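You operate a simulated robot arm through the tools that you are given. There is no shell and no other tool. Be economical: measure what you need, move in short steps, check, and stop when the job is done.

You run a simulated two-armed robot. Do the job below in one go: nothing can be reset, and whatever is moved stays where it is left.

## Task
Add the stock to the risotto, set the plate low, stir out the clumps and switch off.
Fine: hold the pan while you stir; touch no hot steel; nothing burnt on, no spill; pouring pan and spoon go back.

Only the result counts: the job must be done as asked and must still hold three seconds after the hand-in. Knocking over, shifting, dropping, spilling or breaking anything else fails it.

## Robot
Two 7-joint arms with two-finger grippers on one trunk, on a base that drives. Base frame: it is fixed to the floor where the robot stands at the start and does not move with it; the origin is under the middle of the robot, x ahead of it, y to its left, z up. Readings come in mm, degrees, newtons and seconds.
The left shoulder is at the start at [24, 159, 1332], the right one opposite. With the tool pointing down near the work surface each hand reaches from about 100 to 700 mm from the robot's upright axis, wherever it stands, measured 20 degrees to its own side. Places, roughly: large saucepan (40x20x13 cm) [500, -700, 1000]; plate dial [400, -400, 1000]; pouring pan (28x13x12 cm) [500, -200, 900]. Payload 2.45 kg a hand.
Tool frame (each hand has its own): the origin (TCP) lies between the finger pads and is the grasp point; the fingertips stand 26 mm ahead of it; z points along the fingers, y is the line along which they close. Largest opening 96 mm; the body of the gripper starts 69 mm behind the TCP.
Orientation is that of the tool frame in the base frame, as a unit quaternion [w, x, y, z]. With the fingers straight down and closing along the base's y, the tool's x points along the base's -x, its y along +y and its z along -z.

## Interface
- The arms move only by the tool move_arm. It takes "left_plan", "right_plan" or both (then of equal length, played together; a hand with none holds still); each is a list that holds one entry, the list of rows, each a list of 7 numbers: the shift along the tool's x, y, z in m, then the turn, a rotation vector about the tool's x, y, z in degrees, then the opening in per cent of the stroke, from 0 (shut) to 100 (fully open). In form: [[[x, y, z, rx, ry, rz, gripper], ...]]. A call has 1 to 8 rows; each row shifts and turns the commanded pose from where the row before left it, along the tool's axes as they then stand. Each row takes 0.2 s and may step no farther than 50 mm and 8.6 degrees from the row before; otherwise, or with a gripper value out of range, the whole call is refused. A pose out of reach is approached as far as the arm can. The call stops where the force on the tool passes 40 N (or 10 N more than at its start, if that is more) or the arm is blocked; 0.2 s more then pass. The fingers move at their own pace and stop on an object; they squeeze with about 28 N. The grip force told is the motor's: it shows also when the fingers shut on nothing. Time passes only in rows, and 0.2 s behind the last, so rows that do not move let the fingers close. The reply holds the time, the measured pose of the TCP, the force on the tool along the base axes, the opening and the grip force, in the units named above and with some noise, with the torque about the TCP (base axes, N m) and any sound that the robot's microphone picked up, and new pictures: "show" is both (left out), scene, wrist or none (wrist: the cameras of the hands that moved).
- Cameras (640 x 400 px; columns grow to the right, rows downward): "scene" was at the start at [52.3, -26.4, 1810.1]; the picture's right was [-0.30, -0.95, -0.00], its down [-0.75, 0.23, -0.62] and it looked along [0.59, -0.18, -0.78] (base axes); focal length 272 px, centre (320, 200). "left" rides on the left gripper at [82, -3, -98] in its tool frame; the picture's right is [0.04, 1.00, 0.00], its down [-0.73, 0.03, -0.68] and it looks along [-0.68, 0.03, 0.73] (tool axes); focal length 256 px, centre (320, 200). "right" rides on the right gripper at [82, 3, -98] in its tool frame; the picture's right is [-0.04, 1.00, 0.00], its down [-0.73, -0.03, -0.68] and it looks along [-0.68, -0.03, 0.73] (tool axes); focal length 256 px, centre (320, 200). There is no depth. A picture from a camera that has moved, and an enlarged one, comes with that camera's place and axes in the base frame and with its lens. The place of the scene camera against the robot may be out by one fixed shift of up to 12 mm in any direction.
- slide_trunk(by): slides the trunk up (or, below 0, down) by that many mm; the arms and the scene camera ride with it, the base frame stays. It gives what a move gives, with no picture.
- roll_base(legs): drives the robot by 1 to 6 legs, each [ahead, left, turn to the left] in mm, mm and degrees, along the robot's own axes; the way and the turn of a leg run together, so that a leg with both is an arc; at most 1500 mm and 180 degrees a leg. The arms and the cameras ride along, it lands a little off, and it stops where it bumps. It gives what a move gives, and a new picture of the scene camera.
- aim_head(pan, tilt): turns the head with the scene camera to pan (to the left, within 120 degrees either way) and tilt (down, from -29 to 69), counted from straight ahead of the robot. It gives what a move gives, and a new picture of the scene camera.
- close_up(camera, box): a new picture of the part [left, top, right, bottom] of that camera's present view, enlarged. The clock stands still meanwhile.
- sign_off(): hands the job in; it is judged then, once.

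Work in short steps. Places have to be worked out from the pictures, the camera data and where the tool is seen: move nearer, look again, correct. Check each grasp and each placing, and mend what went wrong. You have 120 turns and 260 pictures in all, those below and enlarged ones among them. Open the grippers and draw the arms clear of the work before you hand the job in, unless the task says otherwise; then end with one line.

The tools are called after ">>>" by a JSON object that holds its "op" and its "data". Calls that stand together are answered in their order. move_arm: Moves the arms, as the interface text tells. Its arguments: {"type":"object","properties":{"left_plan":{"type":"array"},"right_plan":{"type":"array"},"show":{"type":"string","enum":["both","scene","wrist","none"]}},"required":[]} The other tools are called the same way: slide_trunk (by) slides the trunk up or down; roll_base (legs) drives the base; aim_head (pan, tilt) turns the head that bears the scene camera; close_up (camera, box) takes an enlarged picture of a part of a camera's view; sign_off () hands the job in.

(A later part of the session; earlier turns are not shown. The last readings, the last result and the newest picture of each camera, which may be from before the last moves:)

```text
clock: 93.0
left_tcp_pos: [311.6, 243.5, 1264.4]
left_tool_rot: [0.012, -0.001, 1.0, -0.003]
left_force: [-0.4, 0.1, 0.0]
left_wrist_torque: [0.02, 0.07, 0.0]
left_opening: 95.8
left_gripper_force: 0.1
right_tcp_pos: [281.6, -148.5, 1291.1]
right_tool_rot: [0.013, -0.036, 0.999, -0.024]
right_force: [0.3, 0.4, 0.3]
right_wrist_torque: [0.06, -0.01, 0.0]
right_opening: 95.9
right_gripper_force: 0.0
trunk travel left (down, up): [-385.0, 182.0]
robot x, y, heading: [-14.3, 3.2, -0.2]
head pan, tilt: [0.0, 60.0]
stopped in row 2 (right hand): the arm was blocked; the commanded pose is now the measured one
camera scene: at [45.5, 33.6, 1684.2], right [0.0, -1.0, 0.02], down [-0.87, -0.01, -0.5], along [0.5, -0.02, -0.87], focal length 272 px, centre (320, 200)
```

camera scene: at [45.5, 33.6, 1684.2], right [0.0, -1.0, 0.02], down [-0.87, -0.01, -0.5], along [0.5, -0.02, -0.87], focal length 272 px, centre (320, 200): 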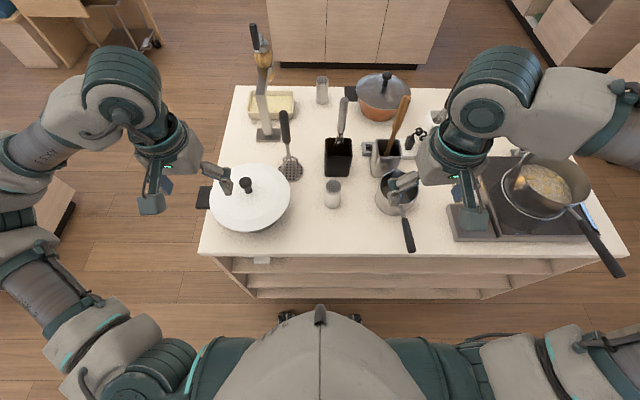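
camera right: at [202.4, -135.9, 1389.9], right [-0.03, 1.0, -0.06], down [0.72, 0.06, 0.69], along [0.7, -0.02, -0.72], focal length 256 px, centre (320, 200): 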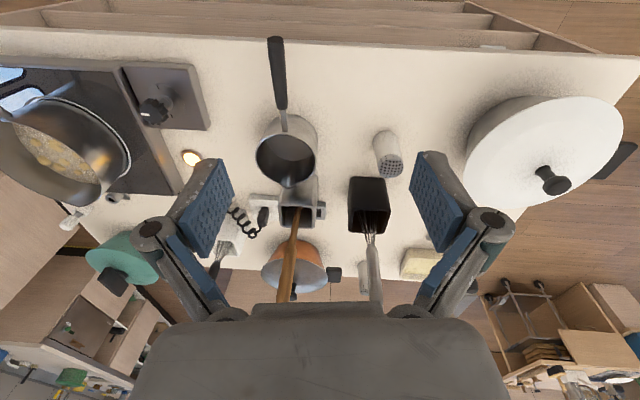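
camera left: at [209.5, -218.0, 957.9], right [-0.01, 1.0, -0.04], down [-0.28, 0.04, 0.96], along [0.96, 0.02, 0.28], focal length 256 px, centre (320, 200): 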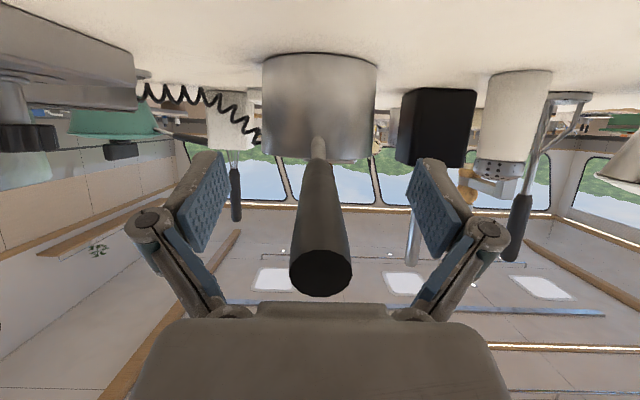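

Sway is down to ±20 mm. I use the time to extend the right hand at safe height toward a point above the spoon.

>>> {"op": "move_arm", "data": {"right_plan": [[[-0.04, -0.004, 0, 0, 0, 1, 100], [-0.04, -0.004, 0, 0, 0, 1, 100], [-0.04, -0.004, 0, 0, 0, 1, 100], [-0.04, -0.004, 0, 0, 0, 0, 100], [-0.04, -0.004, 0, 0, 0, 0, 100], [-0.04, -0.004, 0, 0, 0, 0, 100], [-0.04, -0.004, 0, 0, 0, 0, 100]]]}}

```text
clock: 94.8
left_tcp_pos: [309.0, 266.6, 1264.5]
left_tool_rot: [0.013, -0.004, 1.0, -0.01]
left_force: [-0.4, 0.1, 0.1]
left_wrist_torque: [0.02, 0.0, 0.03]
left_opening: 95.9
left_gripper_force: 0.1
right_tcp_pos: [512.0, -191.9, 1282.8]
right_tool_rot: [0.017, -0.013, 0.999, -0.03]
right_force: [0.2, -0.2, 0.8]
right_wrist_torque: [-0.04, -0.03, 0.04]
right_opening: 96.1
right_gripper_force: 0.0
right hand out of reach, approached as far as the arm can: row 5, 6, 7
trunk travel left (down, up): [-385.0, 182.0]
robot x, y, heading: [-14.0, 14.1, -0.1]
head pan, tilt: [0.0, 60.0]
stopped in row 7 (right hand): the arm was blocked; the commanded pose is now the measured one
camera scene: at [46.8, 45.9, 1684.1], right [0.0, -1.0, 0.02], down [-0.87, -0.01, -0.5], along [0.5, -0.02, -0.87], focal length 272 px, centre (320, 200)
camera right: at [427.8, -185.7, 1378.9], right [0.02, 1.0, -0.06], down [0.71, 0.03, 0.7], along [0.7, -0.05, -0.71], focal length 256 px, centre (320, 200)
```

scene: 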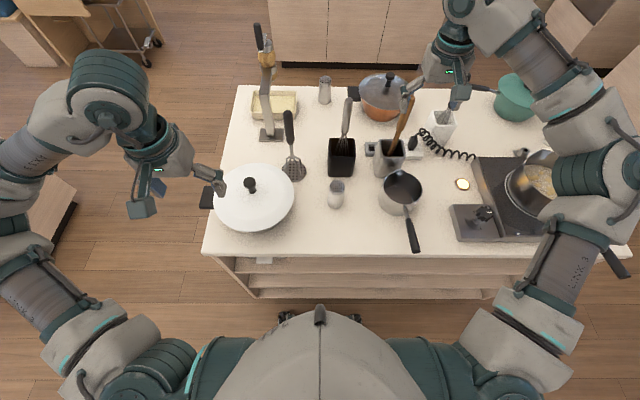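
right: 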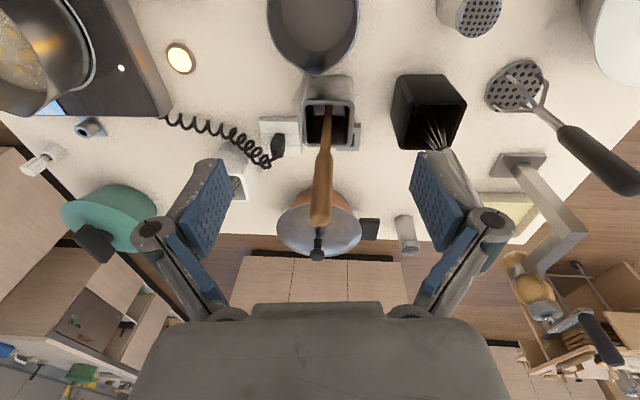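

Reach ends at x≈512 with the tool straight down; tilting the hand 40° forward gains the rest. Do that above the spoon.

>>> {"op": "move_arm", "data": {"right_plan": [[[-0.01, -0.001, 0.005, 0, -8, 0, 100], [-0.0092, -0.001, 0.0064, 0, -8, 0, 100], [-0.0082, -0.001, 0.0076, 0, -8, 0, 100], [-0.0071, -0.001, 0.0087, 0, -8, 0, 100], [-0.0059, -0.001, 0.0095, 0, -8, 0, 100], [0, 0, 0, 0, 0, 0, 100]]]}}

```text
clock: 96.2
left_tcp_pos: [309.3, 234.7, 1269.3]
left_tool_rot: [0.013, -0.003, 1.0, 0.001]
left_force: [-0.1, -0.1, 0.6]
left_wrist_torque: [0.0, 0.01, -0.03]
left_opening: 96.1
left_gripper_force: 0.0
right_tcp_pos: [562.7, -229.9, 1254.6]
right_tool_rot: [0.357, -0.017, 0.934, -0.013]
right_force: [0.0, -1.0, -1.0]
right_wrist_torque: [0.05, 0.01, 0.03]
right_opening: 96.2
right_gripper_force: 0.0
trunk travel left (down, up): [-385.0, 182.0]
robot x, y, heading: [-14.3, 9.8, -0.3]
head pan, tilt: [0.0, 60.0]
camera scene: at [45.7, -25.9, 1684.2], right [0.0, -1.0, -0.02], down [-0.87, 0.01, -0.5], along [0.5, 0.01, -0.87], focal length 272 px, centre (320, 200)
camera right: at [436.9, -228.6, 1273.9], right [0.01, 1.0, -0.01], down [0.09, 0.01, 1.0], along [1.0, -0.01, -0.09], focal length 256 px, centre (320, 200)
```

scene: 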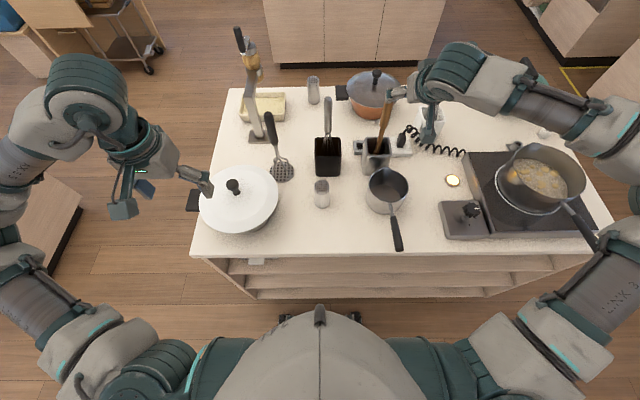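
right: 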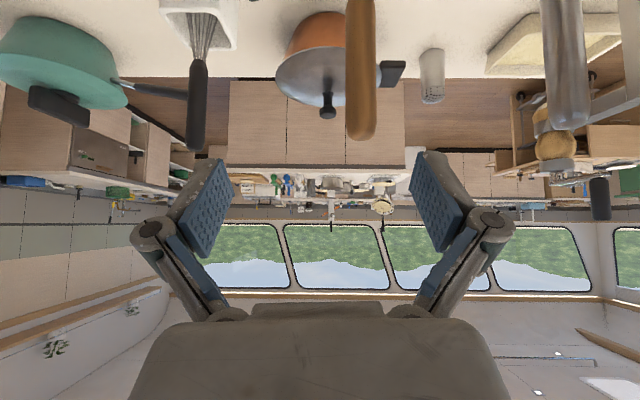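

Still swaying about ±35 mm; wait and sample before approaching the spoon.

>>> {"op": "move_arm", "data": {"right_plan": [[[0, 0, 0, 0, 0, 0, 100], [0, 0, 0, 0, 0, 0, 100], [0, 0, 0, 0, 0, 0, 100], [0, 0, 0, 0, 0, 0, 100], [0, 0, 0, 0, 0, 0, 100], [0, 0, 0, 0, 0, 0, 100], [0, 0, 0, 0, 0, 0, 100], [0, 0, 0, 0, 0, 0, 100]]], "show": "none"}}

>>> {"op": "move_arm", "data": {"right_plan": [[[0, 0, 0, 0, 0, 0, 100]]], "show": "none"}}

>>> {"op": "move_arm", "data": {"right_plan": [[[0, 0, 0, 0, 0, 0, 100]]], "show": "none"}}

>>> {"op": "move_arm", "data": {"right_plan": [[[0, 0, 0, 0, 0, 0, 100]]], "show": "none"}}

```text
clock: 98.2
left_tcp_pos: [303.7, 271.0, 1263.5]
left_tool_rot: [0.014, -0.002, 1.0, -0.012]
left_force: [-0.3, 0.8, -0.5]
left_wrist_torque: [-0.1, -0.01, 0.01]
left_opening: 95.9
left_gripper_force: 0.0
right_tcp_pos: [559.1, -194.5, 1263.9]
right_tool_rot: [0.359, -0.021, 0.933, -0.027]
right_force: [-1.0, 1.9, 0.7]
right_wrist_torque: [-0.07, -0.02, -0.08]
right_opening: 96.0
right_gripper_force: 0.1
trunk travel left (down, up): [-385.0, 182.0]
robot x, y, heading: [-14.1, 8.0, -0.2]
head pan, tilt: [0.0, 60.0]
stopped in row 8 (right hand): the arm was blocked; the commanded pose is now the measured one
```

```text
clock: 98.7
left_tcp_pos: [306.0, 245.2, 1266.7]
left_tool_rot: [0.014, 0.0, 1.0, -0.005]
left_force: [0.4, -1.2, 0.1]
left_wrist_torque: [0.05, -0.03, 0.03]
left_opening: 95.9
left_gripper_force: 0.0
right_tcp_pos: [561.1, -218.2, 1258.4]
right_tool_rot: [0.357, -0.016, 0.934, -0.021]
right_force: [-0.7, 0.0, -0.8]
right_wrist_torque: [0.0, -0.01, -0.01]
right_opening: 96.1
right_gripper_force: 0.0
trunk travel left (down, up): [-385.0, 182.0]
robot x, y, heading: [-13.1, 3.4, 0.1]
head pan, tilt: [0.0, 60.0]
```

```text
clock: 99.0
left_tcp_pos: [305.0, 245.4, 1267.0]
left_tool_rot: [0.013, -0.001, 1.0, -0.002]
left_force: [-0.2, 0.8, 0.4]
left_wrist_torque: [-0.03, 0.0, 0.03]
left_opening: 96.0
left_gripper_force: 0.1
right_tcp_pos: [559.7, -218.7, 1259.0]
right_tool_rot: [0.359, -0.017, 0.933, -0.018]
right_force: [-0.3, -0.4, -0.5]
right_wrist_torque: [0.05, 0.05, -0.01]
right_opening: 96.1
right_gripper_force: 0.0
trunk travel left (down, up): [-385.0, 182.0]
robot x, y, heading: [-14.3, 0.5, 0.1]
head pan, tilt: [0.0, 60.0]
```

```text
clock: 99.5
left_tcp_pos: [305.9, 273.6, 1262.0]
left_tool_rot: [0.014, -0.002, 1.0, -0.014]
left_force: [1.2, 0.5, -0.5]
left_wrist_torque: [-0.05, -0.02, 0.01]
left_opening: 95.9
left_gripper_force: 0.0
right_tcp_pos: [561.6, -191.2, 1262.2]
right_tool_rot: [0.357, -0.022, 0.933, -0.027]
right_force: [-0.5, 1.5, 0.4]
right_wrist_torque: [-0.06, -0.03, -0.06]
right_opening: 95.8
right_gripper_force: 0.0
trunk travel left (down, up): [-385.0, 182.0]
robot x, y, heading: [-14.2, 9.8, -0.3]
head pan, tilt: [0.0, 60.0]
```

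Sway now ±15 mm around y≈-205, within the 96 mm opening. Approach along the tool axis 70 mm, then look.

>>> {"op": "move_arm", "data": {"right_plan": [[[0.001, 0.001, 0.018, 0, 0, 0, 100], [0.001, 0.001, 0.018, 0, 0, 0, 100], [0.001, 0.001, 0.018, 0, 0, 0, 100], [0.001, 0, 0.016, 0, 0, 0, 100]]]}}

```text
clock: 100.5
left_tcp_pos: [306.3, 258.4, 1264.7]
left_tool_rot: [0.014, 0.0, 1.0, -0.009]
left_force: [0.3, -0.8, 0.2]
left_wrist_torque: [-0.03, 0.0, 0.0]
left_opening: 96.0
left_gripper_force: 0.0
right_tcp_pos: [603.9, -204.4, 1205.4]
right_tool_rot: [0.357, -0.019, 0.933, -0.023]
right_force: [-0.4, 0.9, -0.3]
right_wrist_torque: [-0.01, -0.01, 0.01]
right_opening: 95.7
right_gripper_force: 0.1
trunk travel left (down, up): [-385.0, 182.0]
robot x, y, heading: [-16.7, 8.7, -0.2]
head pan, tilt: [0.0, 60.0]
camera scene: at [47.5, 32.2, 1684.2], right [0.0, -1.0, 0.02], down [-0.87, -0.01, -0.5], along [0.5, -0.01, -0.87], focal length 272 px, centre (320, 200)
camera right: at [479.3, -202.8, 1225.1], right [0.01, 1.0, -0.03], down [0.09, 0.03, 1.0], along [1.0, -0.01, -0.09], focal length 256 px, centre (320, 200)
```

scene: 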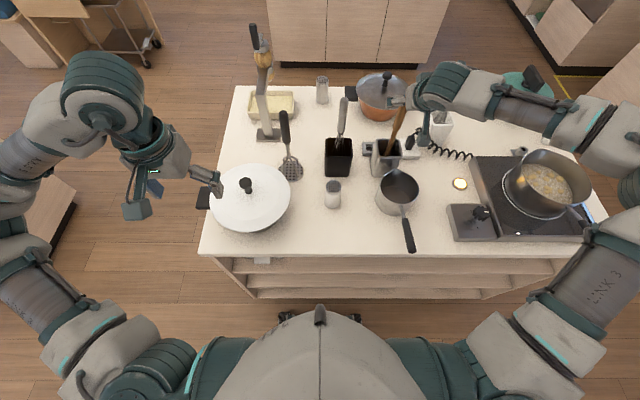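
right: 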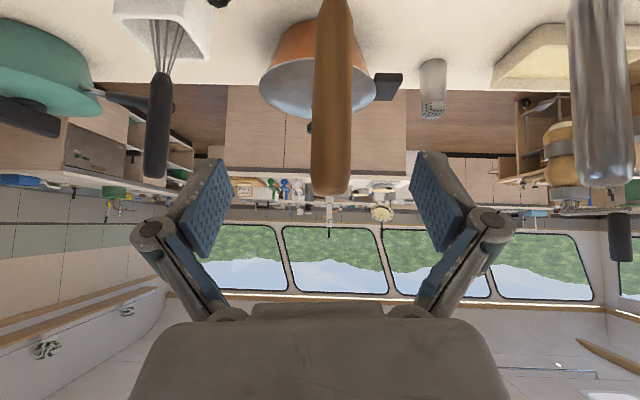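

Spoon is centred between the fingers. Advance 36 mm and close.

>>> {"op": "move_arm", "data": {"right_plan": [[[0.001, 0.001, 0.018, 0, 0, 0, 100], [0.001, 0.001, 0.018, 0, 0, 0, 100], [0, 0, 0, 0, 0, 0, 50], [0, 0, 0, 0, 0, 0, 0], [0, 0, 0, 0, 0, 0, 0], [0, 0, 0, 0, 0, 0, 0]]]}}

```text
clock: 101.8
left_tcp_pos: [302.9, 252.1, 1267.1]
left_tool_rot: [0.014, -0.002, 1.0, -0.006]
left_force: [0.4, -0.9, -0.6]
left_wrist_torque: [0.0, -0.05, 0.0]
left_opening: 96.0
left_gripper_force: 0.0
right_tcp_pos: [625.8, -209.2, 1177.9]
right_tool_rot: [0.357, -0.019, 0.934, -0.02]
right_force: [3.1, 1.5, 10.6]
right_wrist_torque: [0.59, -0.52, -0.03]
right_opening: 22.5
right_gripper_force: 27.5
trunk travel left (down, up): [-385.0, 182.0]
robot x, y, heading: [-17.6, 5.2, -0.4]
head pan, tilt: [0.0, 60.0]
camera scene: at [41.7, -12.3, 1684.7], right [0.0, -1.0, -0.01], down [-0.87, 0.01, -0.5], along [0.5, 0.01, -0.87], focal length 272 px, centre (320, 200)
camera right: at [499.9, -207.8, 1196.1], right [0.01, 1.0, -0.02], down [0.09, 0.02, 1.0], along [1.0, -0.01, -0.09], focal length 256 px, centre (320, 200)
```

scene: 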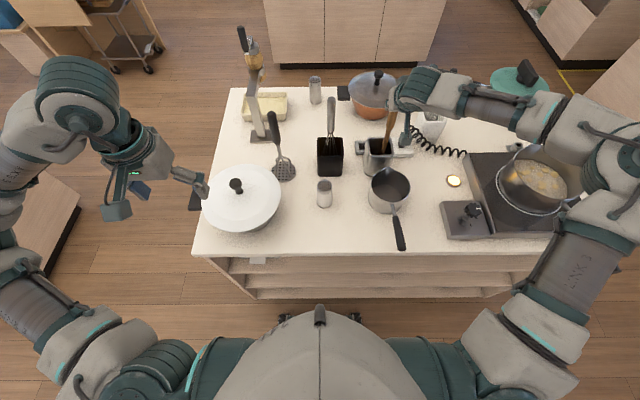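
right: 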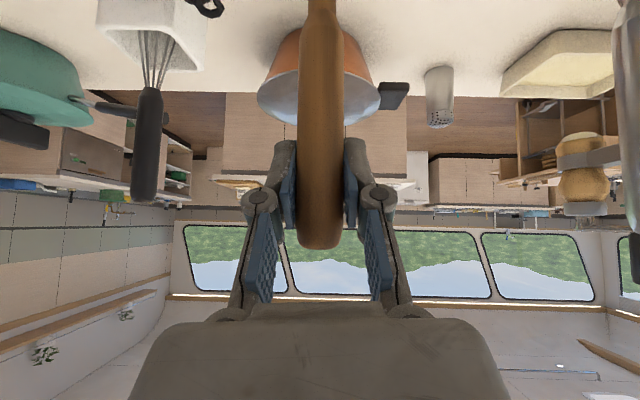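

Spoon held (22.5 mm). Lift it straight out with the trunk.

>>> {"op": "slide_trunk", "data": {"by": 165}}

>>> {"op": "move_arm", "data": {"right_plan": [[[0, 0, 0, 0, 0, 0, 0]]]}}

```text
clock: 103.7
left_tcp_pos: [305.5, 243.9, 1432.4]
left_tool_rot: [0.014, 0.0, 1.0, -0.003]
left_force: [0.8, 0.0, -0.3]
left_wrist_torque: [0.0, -0.04, -0.02]
left_opening: 96.3
left_gripper_force: 0.0
right_tcp_pos: [625.0, -217.6, 1340.9]
right_tool_rot: [0.358, -0.017, 0.934, -0.018]
right_force: [-0.1, -0.7, -0.4]
right_wrist_torque: [0.05, 0.0, 0.04]
right_opening: 21.0
right_gripper_force: 28.2
trunk travel left (down, up): [-550.0, 17.0]
robot x, y, heading: [-18.2, 6.7, -0.4]
head pan, tilt: [0.0, 60.0]
```

```text
clock: 104.3
left_tcp_pos: [302.7, 236.0, 1435.8]
left_tool_rot: [0.014, -0.001, 1.0, 0.001]
left_force: [-0.7, -0.4, -0.6]
left_wrist_torque: [0.06, 0.04, -0.01]
left_opening: 96.2
left_gripper_force: 0.1
right_tcp_pos: [623.3, -225.2, 1340.4]
right_tool_rot: [0.359, -0.016, 0.933, -0.014]
right_force: [-0.8, -1.2, -0.8]
right_wrist_torque: [0.05, -0.01, 0.04]
right_opening: 21.1
right_gripper_force: 27.6
trunk travel left (down, up): [-550.0, 17.0]
robot x, y, heading: [-21.8, 3.8, -0.2]
head pan, tilt: [0.0, 60.0]
stopped in row 1 (right hand): the arm was blocked; the commanded pose is now the measured one
camera scene: at [32.0, 11.4, 1849.2], right [0.0, -1.0, 0.0], down [-0.87, 0.0, -0.5], along [0.5, 0.0, -0.87], focal length 272 px, centre (320, 200)
camera right: at [497.0, -224.6, 1359.4], right [0.01, 1.0, -0.01], down [0.09, 0.01, 1.0], along [1.0, -0.01, -0.09], focal length 256 px, centre (320, 200)
```

scene: 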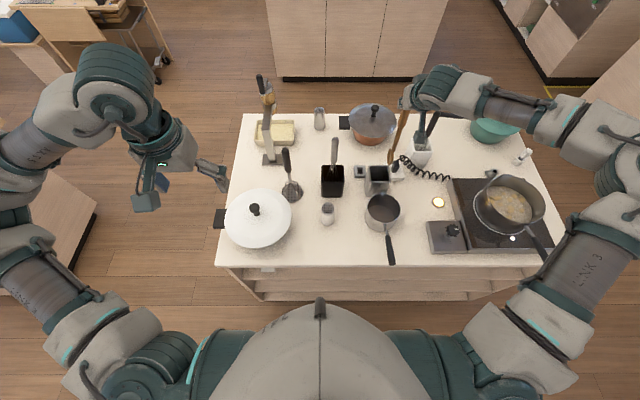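
right: 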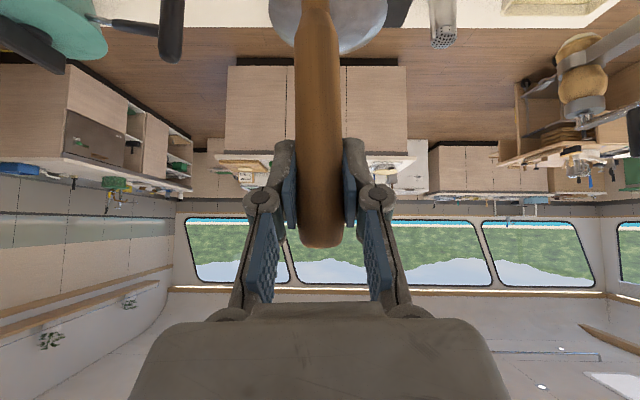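

Check the spoon clears the holder.

>>> {"op": "close_up", "data": {"camera": "scene", "box": [340, 60, 460, 210]}}

```text
2.67 times, centred on (400, 135) of scene
camera zoom: at [32.0, 11.4, 1849.2], right [0.0, -1.0, 0.0], down [-0.87, 0.0, -0.5], along [0.5, 0.0, -0.87], focal length 726 px, centre (107, 373)
```

zoom: 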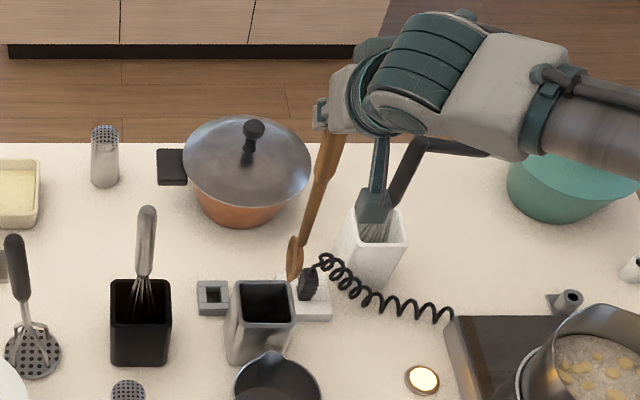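

The spoon (about 300 mm long) hangs free. Before backing up, look behind-right and behind-left.

>>> {"op": "aim_head", "data": {"pan": -120, "tilt": 45}}

>>> {"op": "aim_head", "data": {"pan": 120, "tilt": 55}}

```text
clock: 106.3
left_tcp_pos: [302.6, 230.9, 1435.3]
left_tool_rot: [0.015, -0.001, 1.0, 0.001]
left_force: [-0.3, 0.4, 0.3]
left_wrist_torque: [-0.01, -0.03, -0.01]
left_opening: 96.0
left_gripper_force: 0.0
right_tcp_pos: [623.5, -230.5, 1339.2]
right_tool_rot: [0.358, -0.015, 0.934, -0.013]
right_force: [0.0, -1.1, -0.8]
right_wrist_torque: [0.03, -0.01, 0.05]
right_opening: 21.1
right_gripper_force: 27.9
trunk travel left (down, up): [-550.0, 17.0]
robot x, y, heading: [-15.1, 6.8, 0.1]
head pan, tilt: [-120.0, 45.0]
camera scene: at [-75.2, -61.6, 1869.3], right [-0.86, 0.5, 0.0], down [0.35, 0.61, -0.71], along [-0.36, -0.61, -0.7], focal length 272 px, centre (320, 200)
```

scene: 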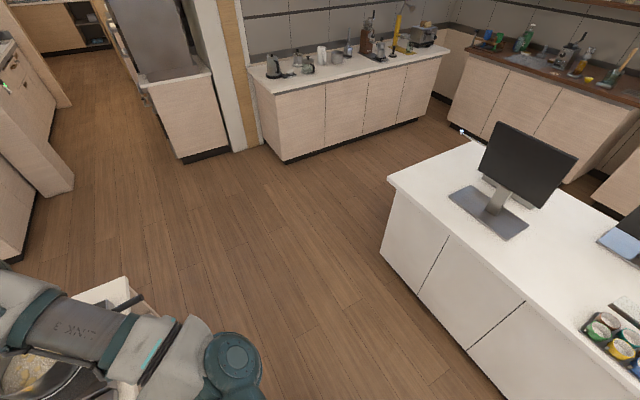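

```text
clock: 109.7
left_tcp_pos: [300.8, 238.4, 1434.7]
left_tool_rot: [0.015, -0.002, 1.0, 0.001]
left_force: [0.6, 0.4, -0.1]
left_wrist_torque: [0.0, 0.0, -0.04]
left_opening: 95.9
left_gripper_force: 0.1
right_tcp_pos: [623.0, -221.9, 1341.8]
right_tool_rot: [0.358, -0.018, 0.933, -0.014]
right_force: [0.1, -0.5, -1.5]
right_wrist_torque: [0.05, 0.0, 0.03]
right_opening: 21.2
right_gripper_force: 27.9
trunk travel left (down, up): [-550.0, 17.0]
robot x, y, heading: [-14.3, 8.1, -0.1]
head pan, tilt: [120.0, 55.0]
camera scene: at [-71.6, 32.1, 1856.5], right [0.87, 0.5, 0.01], down [0.41, -0.7, -0.59], along [-0.29, 0.52, -0.81], focal length 272 px, centre (320, 200)
```

scene: 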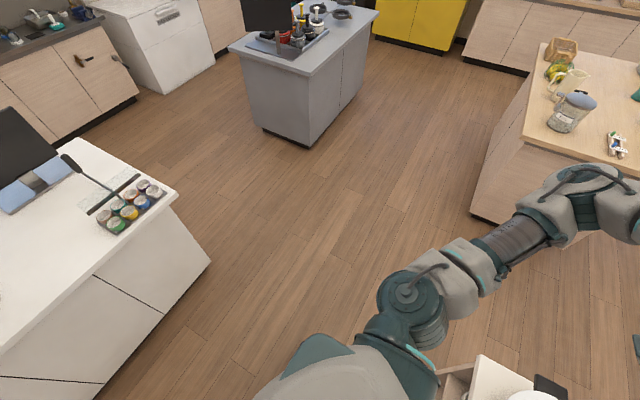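

Room behind is free to x≈-950. Back off, drive right past the table end (single legs, spoon over free floor).

>>> {"op": "roll_base", "data": {"legs": [[-400, 0, 0], [0, -1010, 0]]}}

>>> {"op": "move_arm", "data": {"right_plan": [[[0.0149, 0.0165, -0.0134, 0, 0, 0, 0], [0.0149, 0.0165, -0.0134, 0, 0, 0, 0], [0.0149, 0.0165, -0.0134, 0, 0, 0, 0], [0.0149, 0.0165, -0.0134, 0, 0, 0, 0], [0.0149, 0.0165, -0.0134, 0, 0, 0, 0], [0.0149, 0.0165, -0.0134, 0, 0, 0, 0]]], "show": "none"}}

>>> {"op": "aim_head", "data": {"pan": 0, "tilt": 55}}

```text
clock: 117.0
left_tcp_pos: [-104.3, -682.2, 1425.0]
left_tool_rot: [0.015, -0.01, 1.0, -0.024]
left_force: [-0.1, 0.4, -0.3]
left_wrist_torque: [-0.06, 0.06, 0.08]
left_opening: 96.2
left_gripper_force: 0.0
right_tcp_pos: [220.2, -1141.2, 1354.4]
right_tool_rot: [0.36, -0.035, 0.932, -0.035]
right_force: [0.7, 2.7, 0.0]
right_wrist_torque: [-0.1, 0.03, -0.09]
right_opening: 21.1
right_gripper_force: 27.9
trunk travel left (down, up): [-550.0, 17.0]
robot x, y, heading: [-412.7, -981.5, 0.3]
head pan, tilt: [120.0, 55.0]
camera scene: at [-477.7, -864.7, 1852.7], right [0.86, 0.5, -0.02], down [0.41, -0.72, -0.55], along [-0.29, 0.47, -0.83], focal length 272 px, centre (320, 200)
```

scene: 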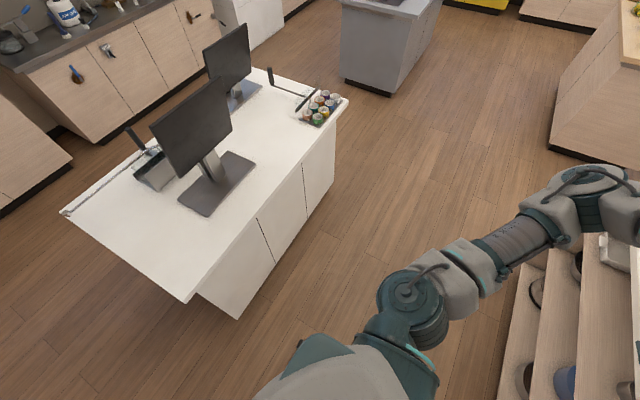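

```text
clock: 118.4
left_tcp_pos: [-103.8, -741.9, 1435.3]
left_tool_rot: [0.016, -0.01, 1.0, -0.003]
left_force: [-0.8, 0.1, -0.2]
left_wrist_torque: [-0.03, 0.0, -0.01]
left_opening: 96.0
left_gripper_force: 0.1
right_tcp_pos: [97.8, -1101.0, 1340.8]
right_tool_rot: [0.362, -0.028, 0.932, -0.017]
right_force: [0.7, -0.2, 0.1]
right_wrist_torque: [0.02, -0.01, 0.0]
right_opening: 21.1
right_gripper_force: 28.0
trunk travel left (down, up): [-550.0, 17.0]
robot x, y, heading: [-418.7, -985.1, 0.3]
head pan, tilt: [120.0, 55.0]
```

```text
clock: 120.4
left_tcp_pos: [-105.9, -725.4, 1431.8]
left_tool_rot: [0.016, -0.01, 1.0, -0.008]
left_force: [-0.3, 0.7, 0.4]
left_wrist_torque: [0.0, -0.04, 0.03]
left_opening: 95.9
left_gripper_force: 0.2
right_tcp_pos: [97.1, -1087.3, 1340.6]
right_tool_rot: [0.361, -0.03, 0.932, -0.022]
right_force: [-0.5, 0.7, 0.3]
right_wrist_torque: [-0.04, 0.06, -0.03]
right_opening: 21.0
right_gripper_force: 28.1
trunk travel left (down, up): [-550.0, 17.0]
robot x, y, heading: [-414.0, -984.7, 0.1]
head pan, tilt: [0.0, 55.0]
camera scene: at [-362.3, -938.6, 1854.0], right [0.01, -1.0, 0.02], down [-0.82, -0.02, -0.57], along [0.57, -0.02, -0.82], focal length 272 px, centre (320, 200)
```

scene: 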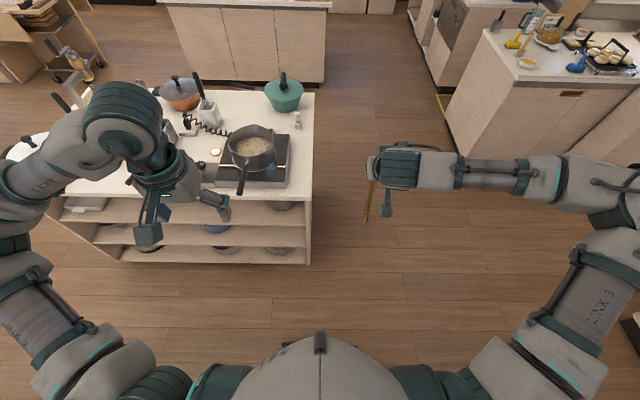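

Now drive to the table's right corner and turn 60° left, after raising the spoon 40 mm more.

>>> {"op": "move_arm", "data": {"right_plan": [[[-0.0268, 0, -0.0297, 0, 0, 0, 0]]], "show": "none"}}

>>> {"op": "roll_base", "data": {"legs": [[420, -85, 0], [0, 0, 60]]}}

```text
clock: 121.0
left_tcp_pos: [-114.7, -666.9, 1422.5]
left_tool_rot: [0.017, -0.013, 0.999, -0.029]
left_force: [-1.0, -0.3, -0.6]
left_wrist_torque: [-0.04, -0.05, 0.04]
left_opening: 95.9
left_gripper_force: 0.0
right_tcp_pos: [99.6, -1063.6, 1398.7]
right_tool_rot: [0.361, 0.008, 0.932, -0.023]
right_force: [0.5, 1.7, -1.7]
right_wrist_torque: [-0.1, -0.03, -0.11]
right_opening: 21.3
right_gripper_force: 28.1
trunk travel left (down, up): [-550.0, 17.0]
robot x, y, heading: [-420.0, -980.2, 0.6]
head pan, tilt: [0.0, 55.0]
stopped in row 1 (right hand): the arm was blocked; the commanded pose is now the measured one
```

```text
clock: 126.3
left_tcp_pos: [-129.1, -636.3, 1419.1]
left_tool_rot: [0.032, -0.51, 0.859, -0.019]
left_force: [-1.0, -0.3, -0.1]
left_wrist_torque: [0.02, -0.07, 0.06]
left_opening: 96.0
left_gripper_force: 0.0
right_tcp_pos: [288.8, -642.5, 1390.3]
right_tool_rot: [0.333, -0.493, 0.79, 0.147]
right_force: [-6.2, 0.2, -1.4]
right_wrist_torque: [0.02, -0.36, -0.25]
right_opening: 21.2
right_gripper_force: 27.4
trunk travel left (down, up): [-550.0, 17.0]
robot x, y, heading: [1.5, -1065.0, 60.7]
head pan, tilt: [0.0, 55.0]
camera scene: at [-39.5, -982.1, 1853.9], right [0.87, -0.49, 0.04], down [-0.38, -0.72, -0.57], along [0.31, 0.48, -0.82], focal length 272 px, centre (320, 200)
```

scene: 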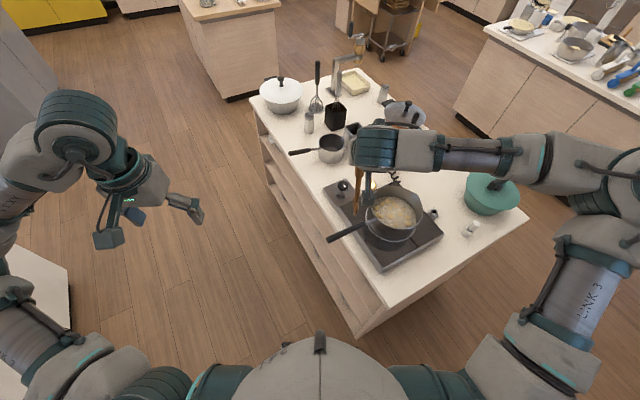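

Good position and view. Final shift so pan is ahead-right and handle ahead-left.

>>> {"op": "roll_base", "data": {"legs": [[60, -104, 0]]}}

>>> {"op": "move_arm", "data": {"left_plan": [[[0, 0, 0.04, 0, 0, 8.5, 100], [0, 0, 0.04, 0, 0, 8.5, 100], [0, 0, 0.0, 0, 0, 8.5, 100], [0, 0, 0.0, 0, 0, 8.5, 100], [0, 0, 0.0, 0, 0, 8.5, 100], [0, 0, 0.0, 0, 0, 8.5, 100], [0, 0, 0, 0, 0, 8.5, 100]]]}}

```text
clock: 127.5
left_tcp_pos: [2.4, -647.6, 1425.9]
left_tool_rot: [0.029, -0.512, 0.859, -0.012]
left_force: [-0.6, -0.5, 0.1]
left_wrist_torque: [-0.04, -0.1, 0.02]
left_opening: 96.3
left_gripper_force: 0.1
right_tcp_pos: [417.6, -651.0, 1390.8]
right_tool_rot: [0.333, -0.495, 0.788, 0.154]
right_force: [-1.4, 0.6, 0.6]
right_wrist_torque: [-0.01, -0.09, -0.06]
right_opening: 21.1
right_gripper_force: 27.9
trunk travel left (down, up): [-550.0, 17.0]
robot x, y, heading: [116.7, -1057.1, 60.5]
head pan, tilt: [0.0, 55.0]
camera scene: at [93.1, -991.8, 1854.8], right [0.87, -0.49, 0.03], down [-0.39, -0.72, -0.57], along [0.3, 0.49, -0.82], focal length 272 px, centre (320, 200)
```

scene: 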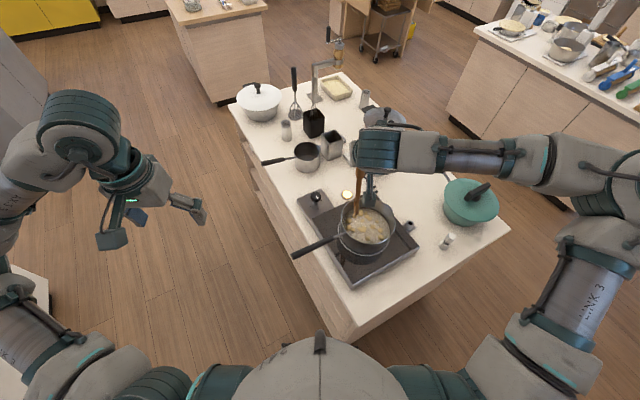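

```text
clock: 129.1
left_tcp_pos: [51.3, -670.2, 1355.9]
left_tool_rot: [0.015, -0.017, 1.0, 0.012]
left_force: [0.2, -0.4, 0.5]
left_wrist_torque: [0.01, -0.03, -0.02]
left_opening: 95.9
left_gripper_force: 0.1
right_tcp_pos: [468.1, -677.9, 1388.7]
right_tool_rot: [0.322, -0.48, 0.798, 0.171]
right_force: [2.9, -1.0, 0.5]
right_wrist_torque: [-0.03, 0.16, 0.11]
right_opening: 21.0
right_gripper_force: 28.4
trunk travel left (down, up): [-550.0, 17.0]
robot x, y, heading: [116.9, -1060.4, 60.4]
head pan, tilt: [0.0, 55.0]
camera scene: at [170.4, -1029.1, 1854.9], right [0.87, -0.49, -0.02], down [-0.41, -0.71, -0.57], along [0.27, 0.5, -0.82], focal length 272 px, centre (320, 200)
camera left: at [-32.5, -677.8, 1452.6], right [-0.07, 1.0, 0.02], down [0.71, 0.04, 0.7], along [0.7, 0.07, -0.71], focal length 256 px, centre (320, 200)
```

scene: 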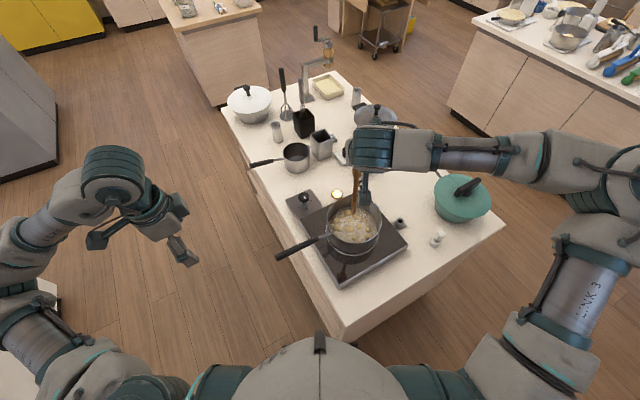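
left: 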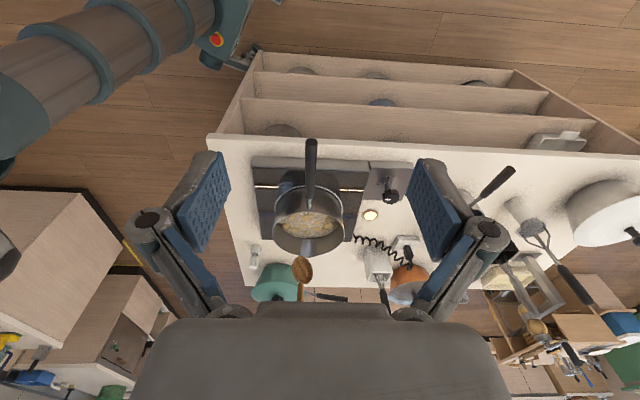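

The left hand is aligned with the handle's line, and the spoon hangs over the saucepan. Bring the left hand over the handle at safe height.

>>> {"op": "move_arm", "data": {"left_plan": [[[-0.035, 0.0005, 0.025, 0, 0, 0, 100], [-0.035, 0.0005, 0.025, 0, 0, 0, 100], [-0.035, 0.0005, 0.025, 0, 0, 0, 100], [-0.035, 0.0005, 0.025, 0, 0, 0, 100], [-0.035, 0, 0.025, 0, 0, 0, 100], [-0.03, 0, 0.02, 0, 0, 0, 100], [0, 0, 0, 0, 0, 0, 100]]]}}

```text
clock: 130.7
left_tcp_pos: [260.6, -658.5, 1215.8]
left_tool_rot: [0.016, -0.017, 1.0, 0.012]
left_force: [0.5, 0.1, 0.3]
left_wrist_torque: [0.07, 0.0, 0.04]
left_opening: 96.0
left_gripper_force: 0.2
right_tcp_pos: [463.1, -677.0, 1387.8]
right_tool_rot: [0.324, -0.489, 0.793, 0.167]
right_force: [0.2, -1.2, -0.7]
right_wrist_torque: [-0.01, 0.02, -0.02]
right_opening: 20.9
right_gripper_force: 28.5
trunk travel left (down, up): [-550.0, 17.0]
robot x, y, heading: [122.7, -1065.7, 60.6]
head pan, tilt: [0.0, 55.0]
camera scene: at [136.0, -1007.9, 1855.2], right [0.87, -0.49, 0.0], down [-0.4, -0.72, -0.57], along [0.28, 0.5, -0.82], focal length 272 px, centre (320, 200)
camera left: at [176.3, -665.1, 1312.7], right [-0.07, 1.0, 0.02], down [0.71, 0.04, 0.7], along [0.7, 0.07, -0.71], focal length 256 px, centre (320, 200)
```

scene: 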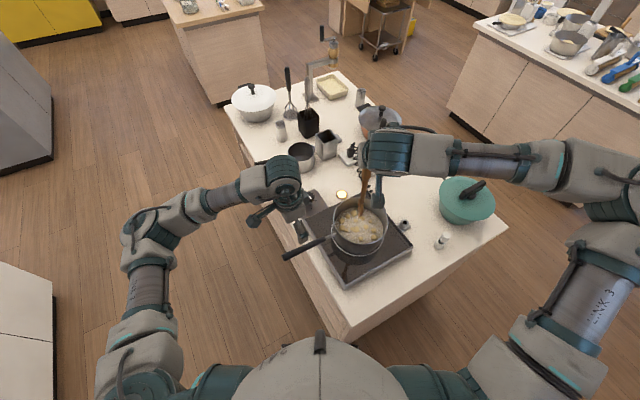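
left: 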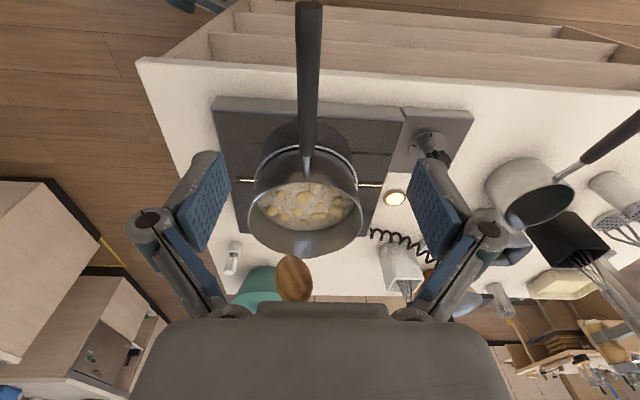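

The left hand is over the handle. Centre the spoon over the saucepan, then lower the trunk 120 mm.

>>> {"op": "move_arm", "data": {"right_plan": [[[-0.0107, -0.013, 0.0097, 0, 0, 0, 0], [-0.0107, -0.013, 0.0097, 0, 0, 0, 0], [0, 0, 0, 0, 0, 0, 0], [0, 0, 0, 0, 0, 0, 0]]], "show": "none"}}

>>> {"op": "close_up", "data": {"camera": "scene", "box": [270, 120, 430, 280]}}

>>> {"op": "close_up", "data": {"camera": "left", "box": [220, 100, 400, 320]}}

```text
clock: 131.7
left_tcp_pos: [263.8, -659.0, 1216.9]
left_tool_rot: [0.015, -0.017, 1.0, 0.013]
left_force: [-1.0, -0.2, -0.1]
left_wrist_torque: [0.03, -0.01, -0.02]
left_opening: 95.9
left_gripper_force: 0.0
right_tcp_pos: [504.5, -664.2, 1389.1]
right_tool_rot: [0.324, -0.488, 0.793, 0.169]
right_force: [1.3, -1.4, -0.6]
right_wrist_torque: [-0.01, 0.02, 0.05]
right_opening: 21.3
right_gripper_force: 27.7
trunk travel left (down, up): [-550.0, 17.0]
robot x, y, heading: [119.5, -1064.8, 60.7]
head pan, tilt: [0.0, 55.0]
```

```text
2.50 times, centred on (350, 200) of scene
camera zoom: at [140.6, -1009.3, 1855.2], right [0.87, -0.49, 0.0], down [-0.4, -0.72, -0.57], along [0.28, 0.5, -0.82], focal length 681 px, centre (245, 200)
```

zoom: 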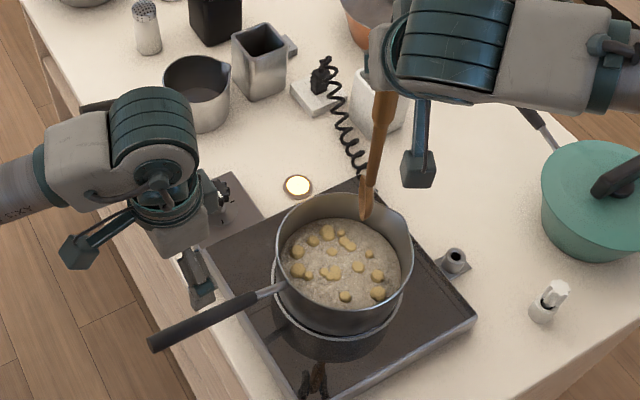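

```text
1.82 times, centred on (310, 210) of left
camera zoom: at [179.8, -666.1, 1312.9], right [-0.07, 1.0, 0.02], down [0.71, 0.04, 0.7], along [0.7, 0.07, -0.71], focal length 465 px, centre (338, 182)
```

zoom: 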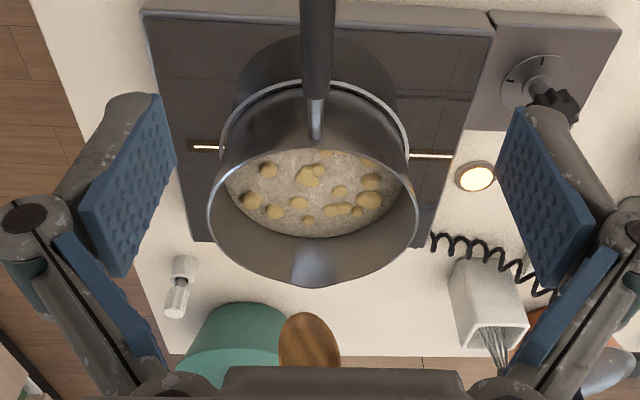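

Spoon tip is at (514,-662,1125), over the middle. Lower the trunk 120 mm.

>>> {"op": "slide_trunk", "data": {"by": -120}}

>>> {"op": "close_up", "data": {"camera": "scene", "box": [260, 120, 440, 290]}}

>>> {"op": "close_up", "data": {"camera": "left", "box": [0, 0, 640, 400]}}

```text
clock: 133.2
left_tcp_pos: [223.4, -636.0, 1095.6]
left_tool_rot: [0.027, -0.02, 0.999, 0.005]
left_force: [-1.0, 0.5, 0.2]
left_wrist_torque: [-0.07, -0.04, 0.0]
left_opening: 96.1
left_gripper_force: 0.0
right_tcp_pos: [457.1, -638.8, 1272.5]
right_tool_rot: [0.331, -0.496, 0.788, 0.156]
right_force: [-2.7, 0.9, -1.1]
right_wrist_torque: [-0.01, -0.23, -0.18]
right_opening: 21.3
right_gripper_force: 28.1
trunk travel left (down, up): [-430.0, 137.0]
robot x, y, heading: [114.4, -1054.7, 60.5]
head pan, tilt: [0.0, 55.0]
```

```text
2.35 times, centred on (350, 205) of scene
camera zoom: at [122.0, -992.4, 1735.6], right [0.87, -0.49, 0.01], down [-0.4, -0.72, -0.57], along [0.29, 0.49, -0.82], focal length 641 px, centre (249, 188)
```

zoom: 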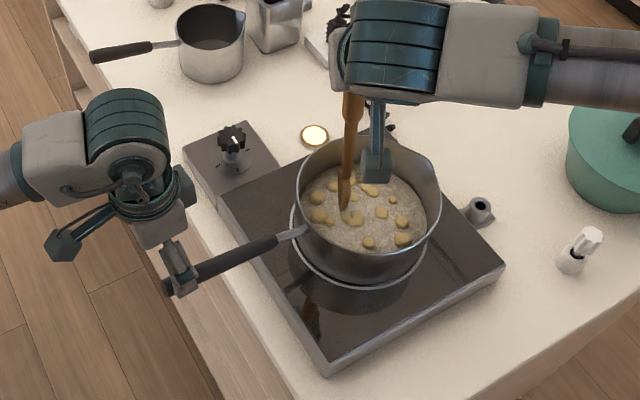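

```text
1.00 times, centred on (320, 200) of left (not enlarged: the box is as wide or as high as the picture)
camera zoom: at [137.7, -643.4, 1189.1], right [-0.08, 1.0, 0.01], down [0.69, 0.05, 0.72], along [0.72, 0.06, -0.7], focal length 256 px, centre (320, 200)
```

zoom: 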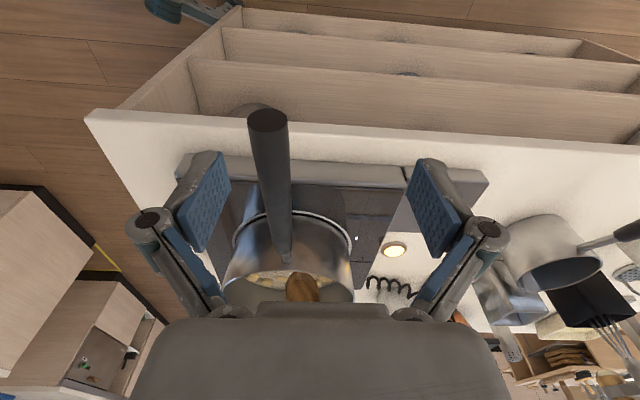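

The slide started a sway; lift the spoon 50 mm for safety and let it settle.

>>> {"op": "move_arm", "data": {"right_plan": [[[-0.033, 0, -0.037, 0, 0, 0, 0], [0, 0, 0, 0, 0, 0, 0], [0, 0, 0, 0, 0, 0, 0], [0, 0, 0, 0, 0, 0, 0]]], "show": "none"}}

>>> {"op": "move_arm", "data": {"right_plan": [[[0, 0, 0, 0, 0, 0, 0], [0, 0, 0, 0, 0, 0, 0], [0, 0, 0, 0, 0, 0, 0], [0, 0, 0, 0, 0, 0, 0], [0, 0, 0, 0, 0, 0, 0], [0, 0, 0, 0, 0, 0, 0]]], "show": "none"}}

>>> {"op": "move_arm", "data": {"right_plan": [[[0, 0, 0, 0, 0, 0, 0], [0, 0, 0, 0, 0, 0, 0]]], "show": "none"}}

>>> {"op": "close_up", "data": {"camera": "left", "box": [0, 0, 640, 400]}}

```text
clock: 134.4
left_tcp_pos: [225.3, -641.1, 1096.2]
left_tool_rot: [0.025, -0.02, 0.999, 0.008]
left_force: [-0.6, 1.3, -1.0]
left_wrist_torque: [-0.03, -0.01, -0.02]
left_opening: 95.7
left_gripper_force: 0.0
right_tcp_pos: [456.0, -643.3, 1322.1]
right_tool_rot: [0.329, -0.497, 0.787, 0.158]
right_force: [-1.0, 0.2, -0.1]
right_wrist_torque: [0.02, -0.02, -0.01]
right_opening: 21.4
right_gripper_force: 27.5
trunk travel left (down, up): [-430.0, 137.0]
robot x, y, heading: [109.2, -1057.5, 60.7]
head pan, tilt: [0.0, 55.0]
stopped in row 4 (right hand): the arm was blocked; the commanded pose is now the measured one
```

```text
clock: 135.8
left_tcp_pos: [248.1, -653.6, 1098.2]
left_tool_rot: [0.017, -0.021, 1.0, 0.013]
left_force: [-0.2, 0.2, 0.5]
left_wrist_torque: [0.02, -0.03, -0.01]
left_opening: 95.8
left_gripper_force: 0.0
right_tcp_pos: [486.4, -660.9, 1320.0]
right_tool_rot: [0.324, -0.487, 0.793, 0.169]
right_force: [3.0, -0.6, -0.2]
right_wrist_torque: [0.0, 0.14, 0.12]
right_opening: 20.9
right_gripper_force: 28.5
trunk travel left (down, up): [-430.0, 137.0]
robot x, y, heading: [108.7, -1061.7, 60.6]
head pan, tilt: [0.0, 55.0]
```

```text
clock: 136.4
left_tcp_pos: [249.0, -653.5, 1098.1]
left_tool_rot: [0.017, -0.018, 1.0, 0.013]
left_force: [0.5, -0.1, -0.4]
left_wrist_torque: [0.08, 0.03, 0.01]
left_opening: 96.0
left_gripper_force: 0.0
right_tcp_pos: [482.7, -657.7, 1319.4]
right_tool_rot: [0.325, -0.492, 0.79, 0.166]
right_force: [0.2, 0.0, -0.3]
right_wrist_torque: [-0.02, 0.04, 0.03]
right_opening: 21.3
right_gripper_force: 27.2
trunk travel left (down, up): [-430.0, 137.0]
robot x, y, heading: [112.4, -1058.3, 60.7]
head pan, tilt: [0.0, 55.0]
```

```text
1.00 times, centred on (320, 200) of left (not enlarged: the box is as wide or as high as the picture)
camera zoom: at [164.3, -661.6, 1194.0], right [-0.08, 1.0, 0.02], down [0.71, 0.04, 0.7], along [0.7, 0.07, -0.71], focal length 256 px, centre (320, 200)
```

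zoom: 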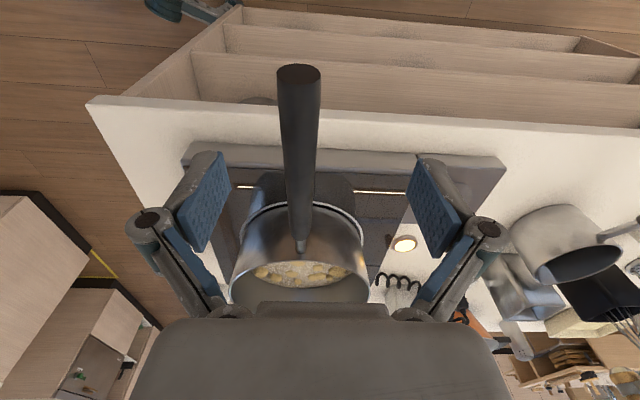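

Settled. Handle near x=250 is at about (−665, z≈1058). Lower the left hand 40 mm, 11 mm right, and close.

>>> {"op": "move_arm", "data": {"left_plan": [[[0, -0.004, 0.014, 0, 0, 0, 100], [0, -0.004, 0.013, 0, 0, 0, 100], [0, -0.003, 0.012, 0, 0, 0, 100], [0, 0, 0, 0, 0, 0, 50], [0, 0, 0, 0, 0, 0, 0], [0, 0, 0, 0, 0, 0, 0], [0, 0, 0, 0, 0, 0, 0]]]}}

```text
clock: 138.2
left_tcp_pos: [229.6, -656.2, 1059.1]
left_tool_rot: [0.023, -0.023, 0.999, 0.012]
left_force: [-3.2, 1.3, 0.1]
left_wrist_torque: [0.17, -0.75, 0.72]
left_opening: 23.3
left_gripper_force: 28.1
right_tcp_pos: [458.9, -650.9, 1323.9]
right_tool_rot: [0.33, -0.497, 0.786, 0.162]
right_force: [-0.1, 0.0, 0.7]
right_wrist_torque: [0.06, 0.03, 0.03]
right_opening: 21.0
right_gripper_force: 28.2
trunk travel left (down, up): [-430.0, 137.0]
robot x, y, heading: [109.6, -1054.2, 60.6]
head pan, tilt: [0.0, 55.0]
stopped in row 7 (left hand): the arm was blocked; the commanded pose is now the measured one
camera scene: at [116.2, -989.7, 1735.4], right [0.87, -0.49, 0.01], down [-0.4, -0.72, -0.57], along [0.29, 0.49, -0.82], focal length 272 px, centre (320, 200)
camera left: at [145.2, -664.6, 1154.5], right [-0.09, 1.0, 0.02], down [0.7, 0.05, 0.71], along [0.71, 0.08, -0.7], focal length 256 px, centre (320, 200)
```

scene: 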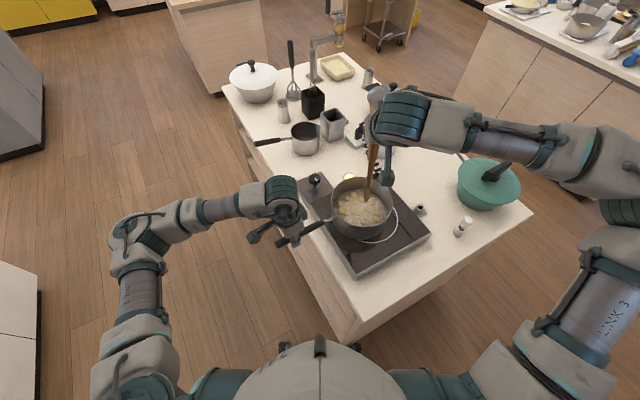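
left: 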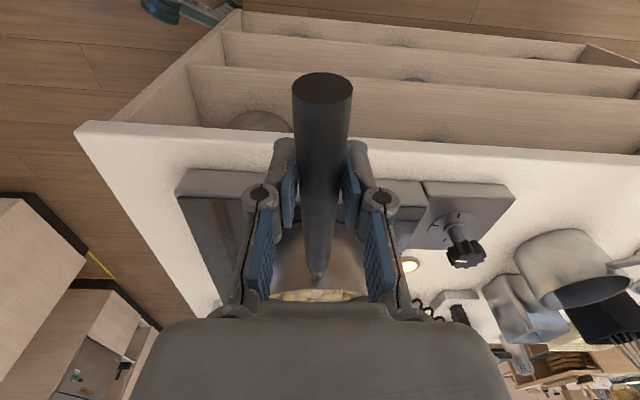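

The handle is gripped, but the pan may have been drawn by the sway. Zoom in.

>>> {"op": "close_up", "data": {"camera": "scene", "box": [270, 140, 450, 290]}}

>>> {"op": "move_arm", "data": {"left_plan": [[[0, 0, 0, 0, 0, 0, 0], [0, 0, 0, 0, 0, 0, 0], [0, 0, 0, 0, 0, 0, 0]]], "show": "none"}}

>>> {"op": "close_up", "data": {"camera": "scene", "box": [270, 140, 450, 290]}}

```text
2.67 times, centred on (360, 215) of scene
camera zoom: at [116.2, -989.7, 1735.4], right [0.87, -0.49, 0.01], down [-0.4, -0.72, -0.57], along [0.29, 0.49, -0.82], focal length 726 px, centre (213, 160)
```

zoom: 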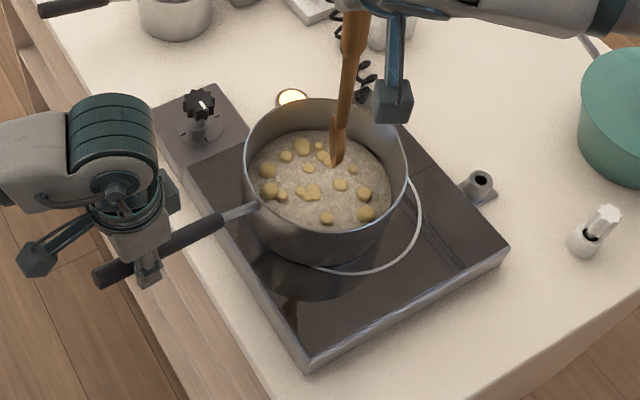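

```text
clock: 139.0
left_tcp_pos: [219.2, -650.8, 1058.1]
left_tool_rot: [0.025, -0.022, 0.999, 0.01]
left_force: [-4.5, 1.0, 0.9]
left_wrist_torque: [-0.09, -0.55, 0.07]
left_opening: 23.1
left_gripper_force: 27.9
right_tcp_pos: [445.2, -643.2, 1324.9]
right_tool_rot: [0.333, -0.499, 0.785, 0.158]
right_force: [-0.7, 0.7, -1.7]
right_wrist_torque: [0.0, -0.05, 0.0]
right_opening: 21.4
right_gripper_force: 27.8
trunk travel left (down, up): [-430.0, 137.0]
robot x, y, heading: [102.2, -1051.8, 60.5]
head pan, tilt: [0.0, 55.0]
```

```text
2.67 times, centred on (360, 215) of scene
camera zoom: at [110.2, -986.5, 1735.4], right [0.87, -0.49, 0.01], down [-0.4, -0.72, -0.57], along [0.29, 0.49, -0.82], focal length 726 px, centre (213, 160)
```

zoom: 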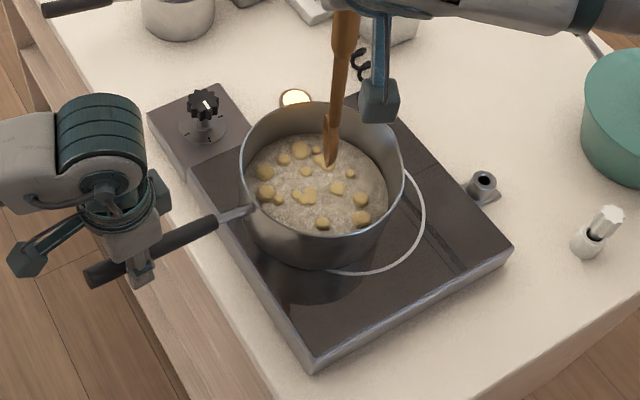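

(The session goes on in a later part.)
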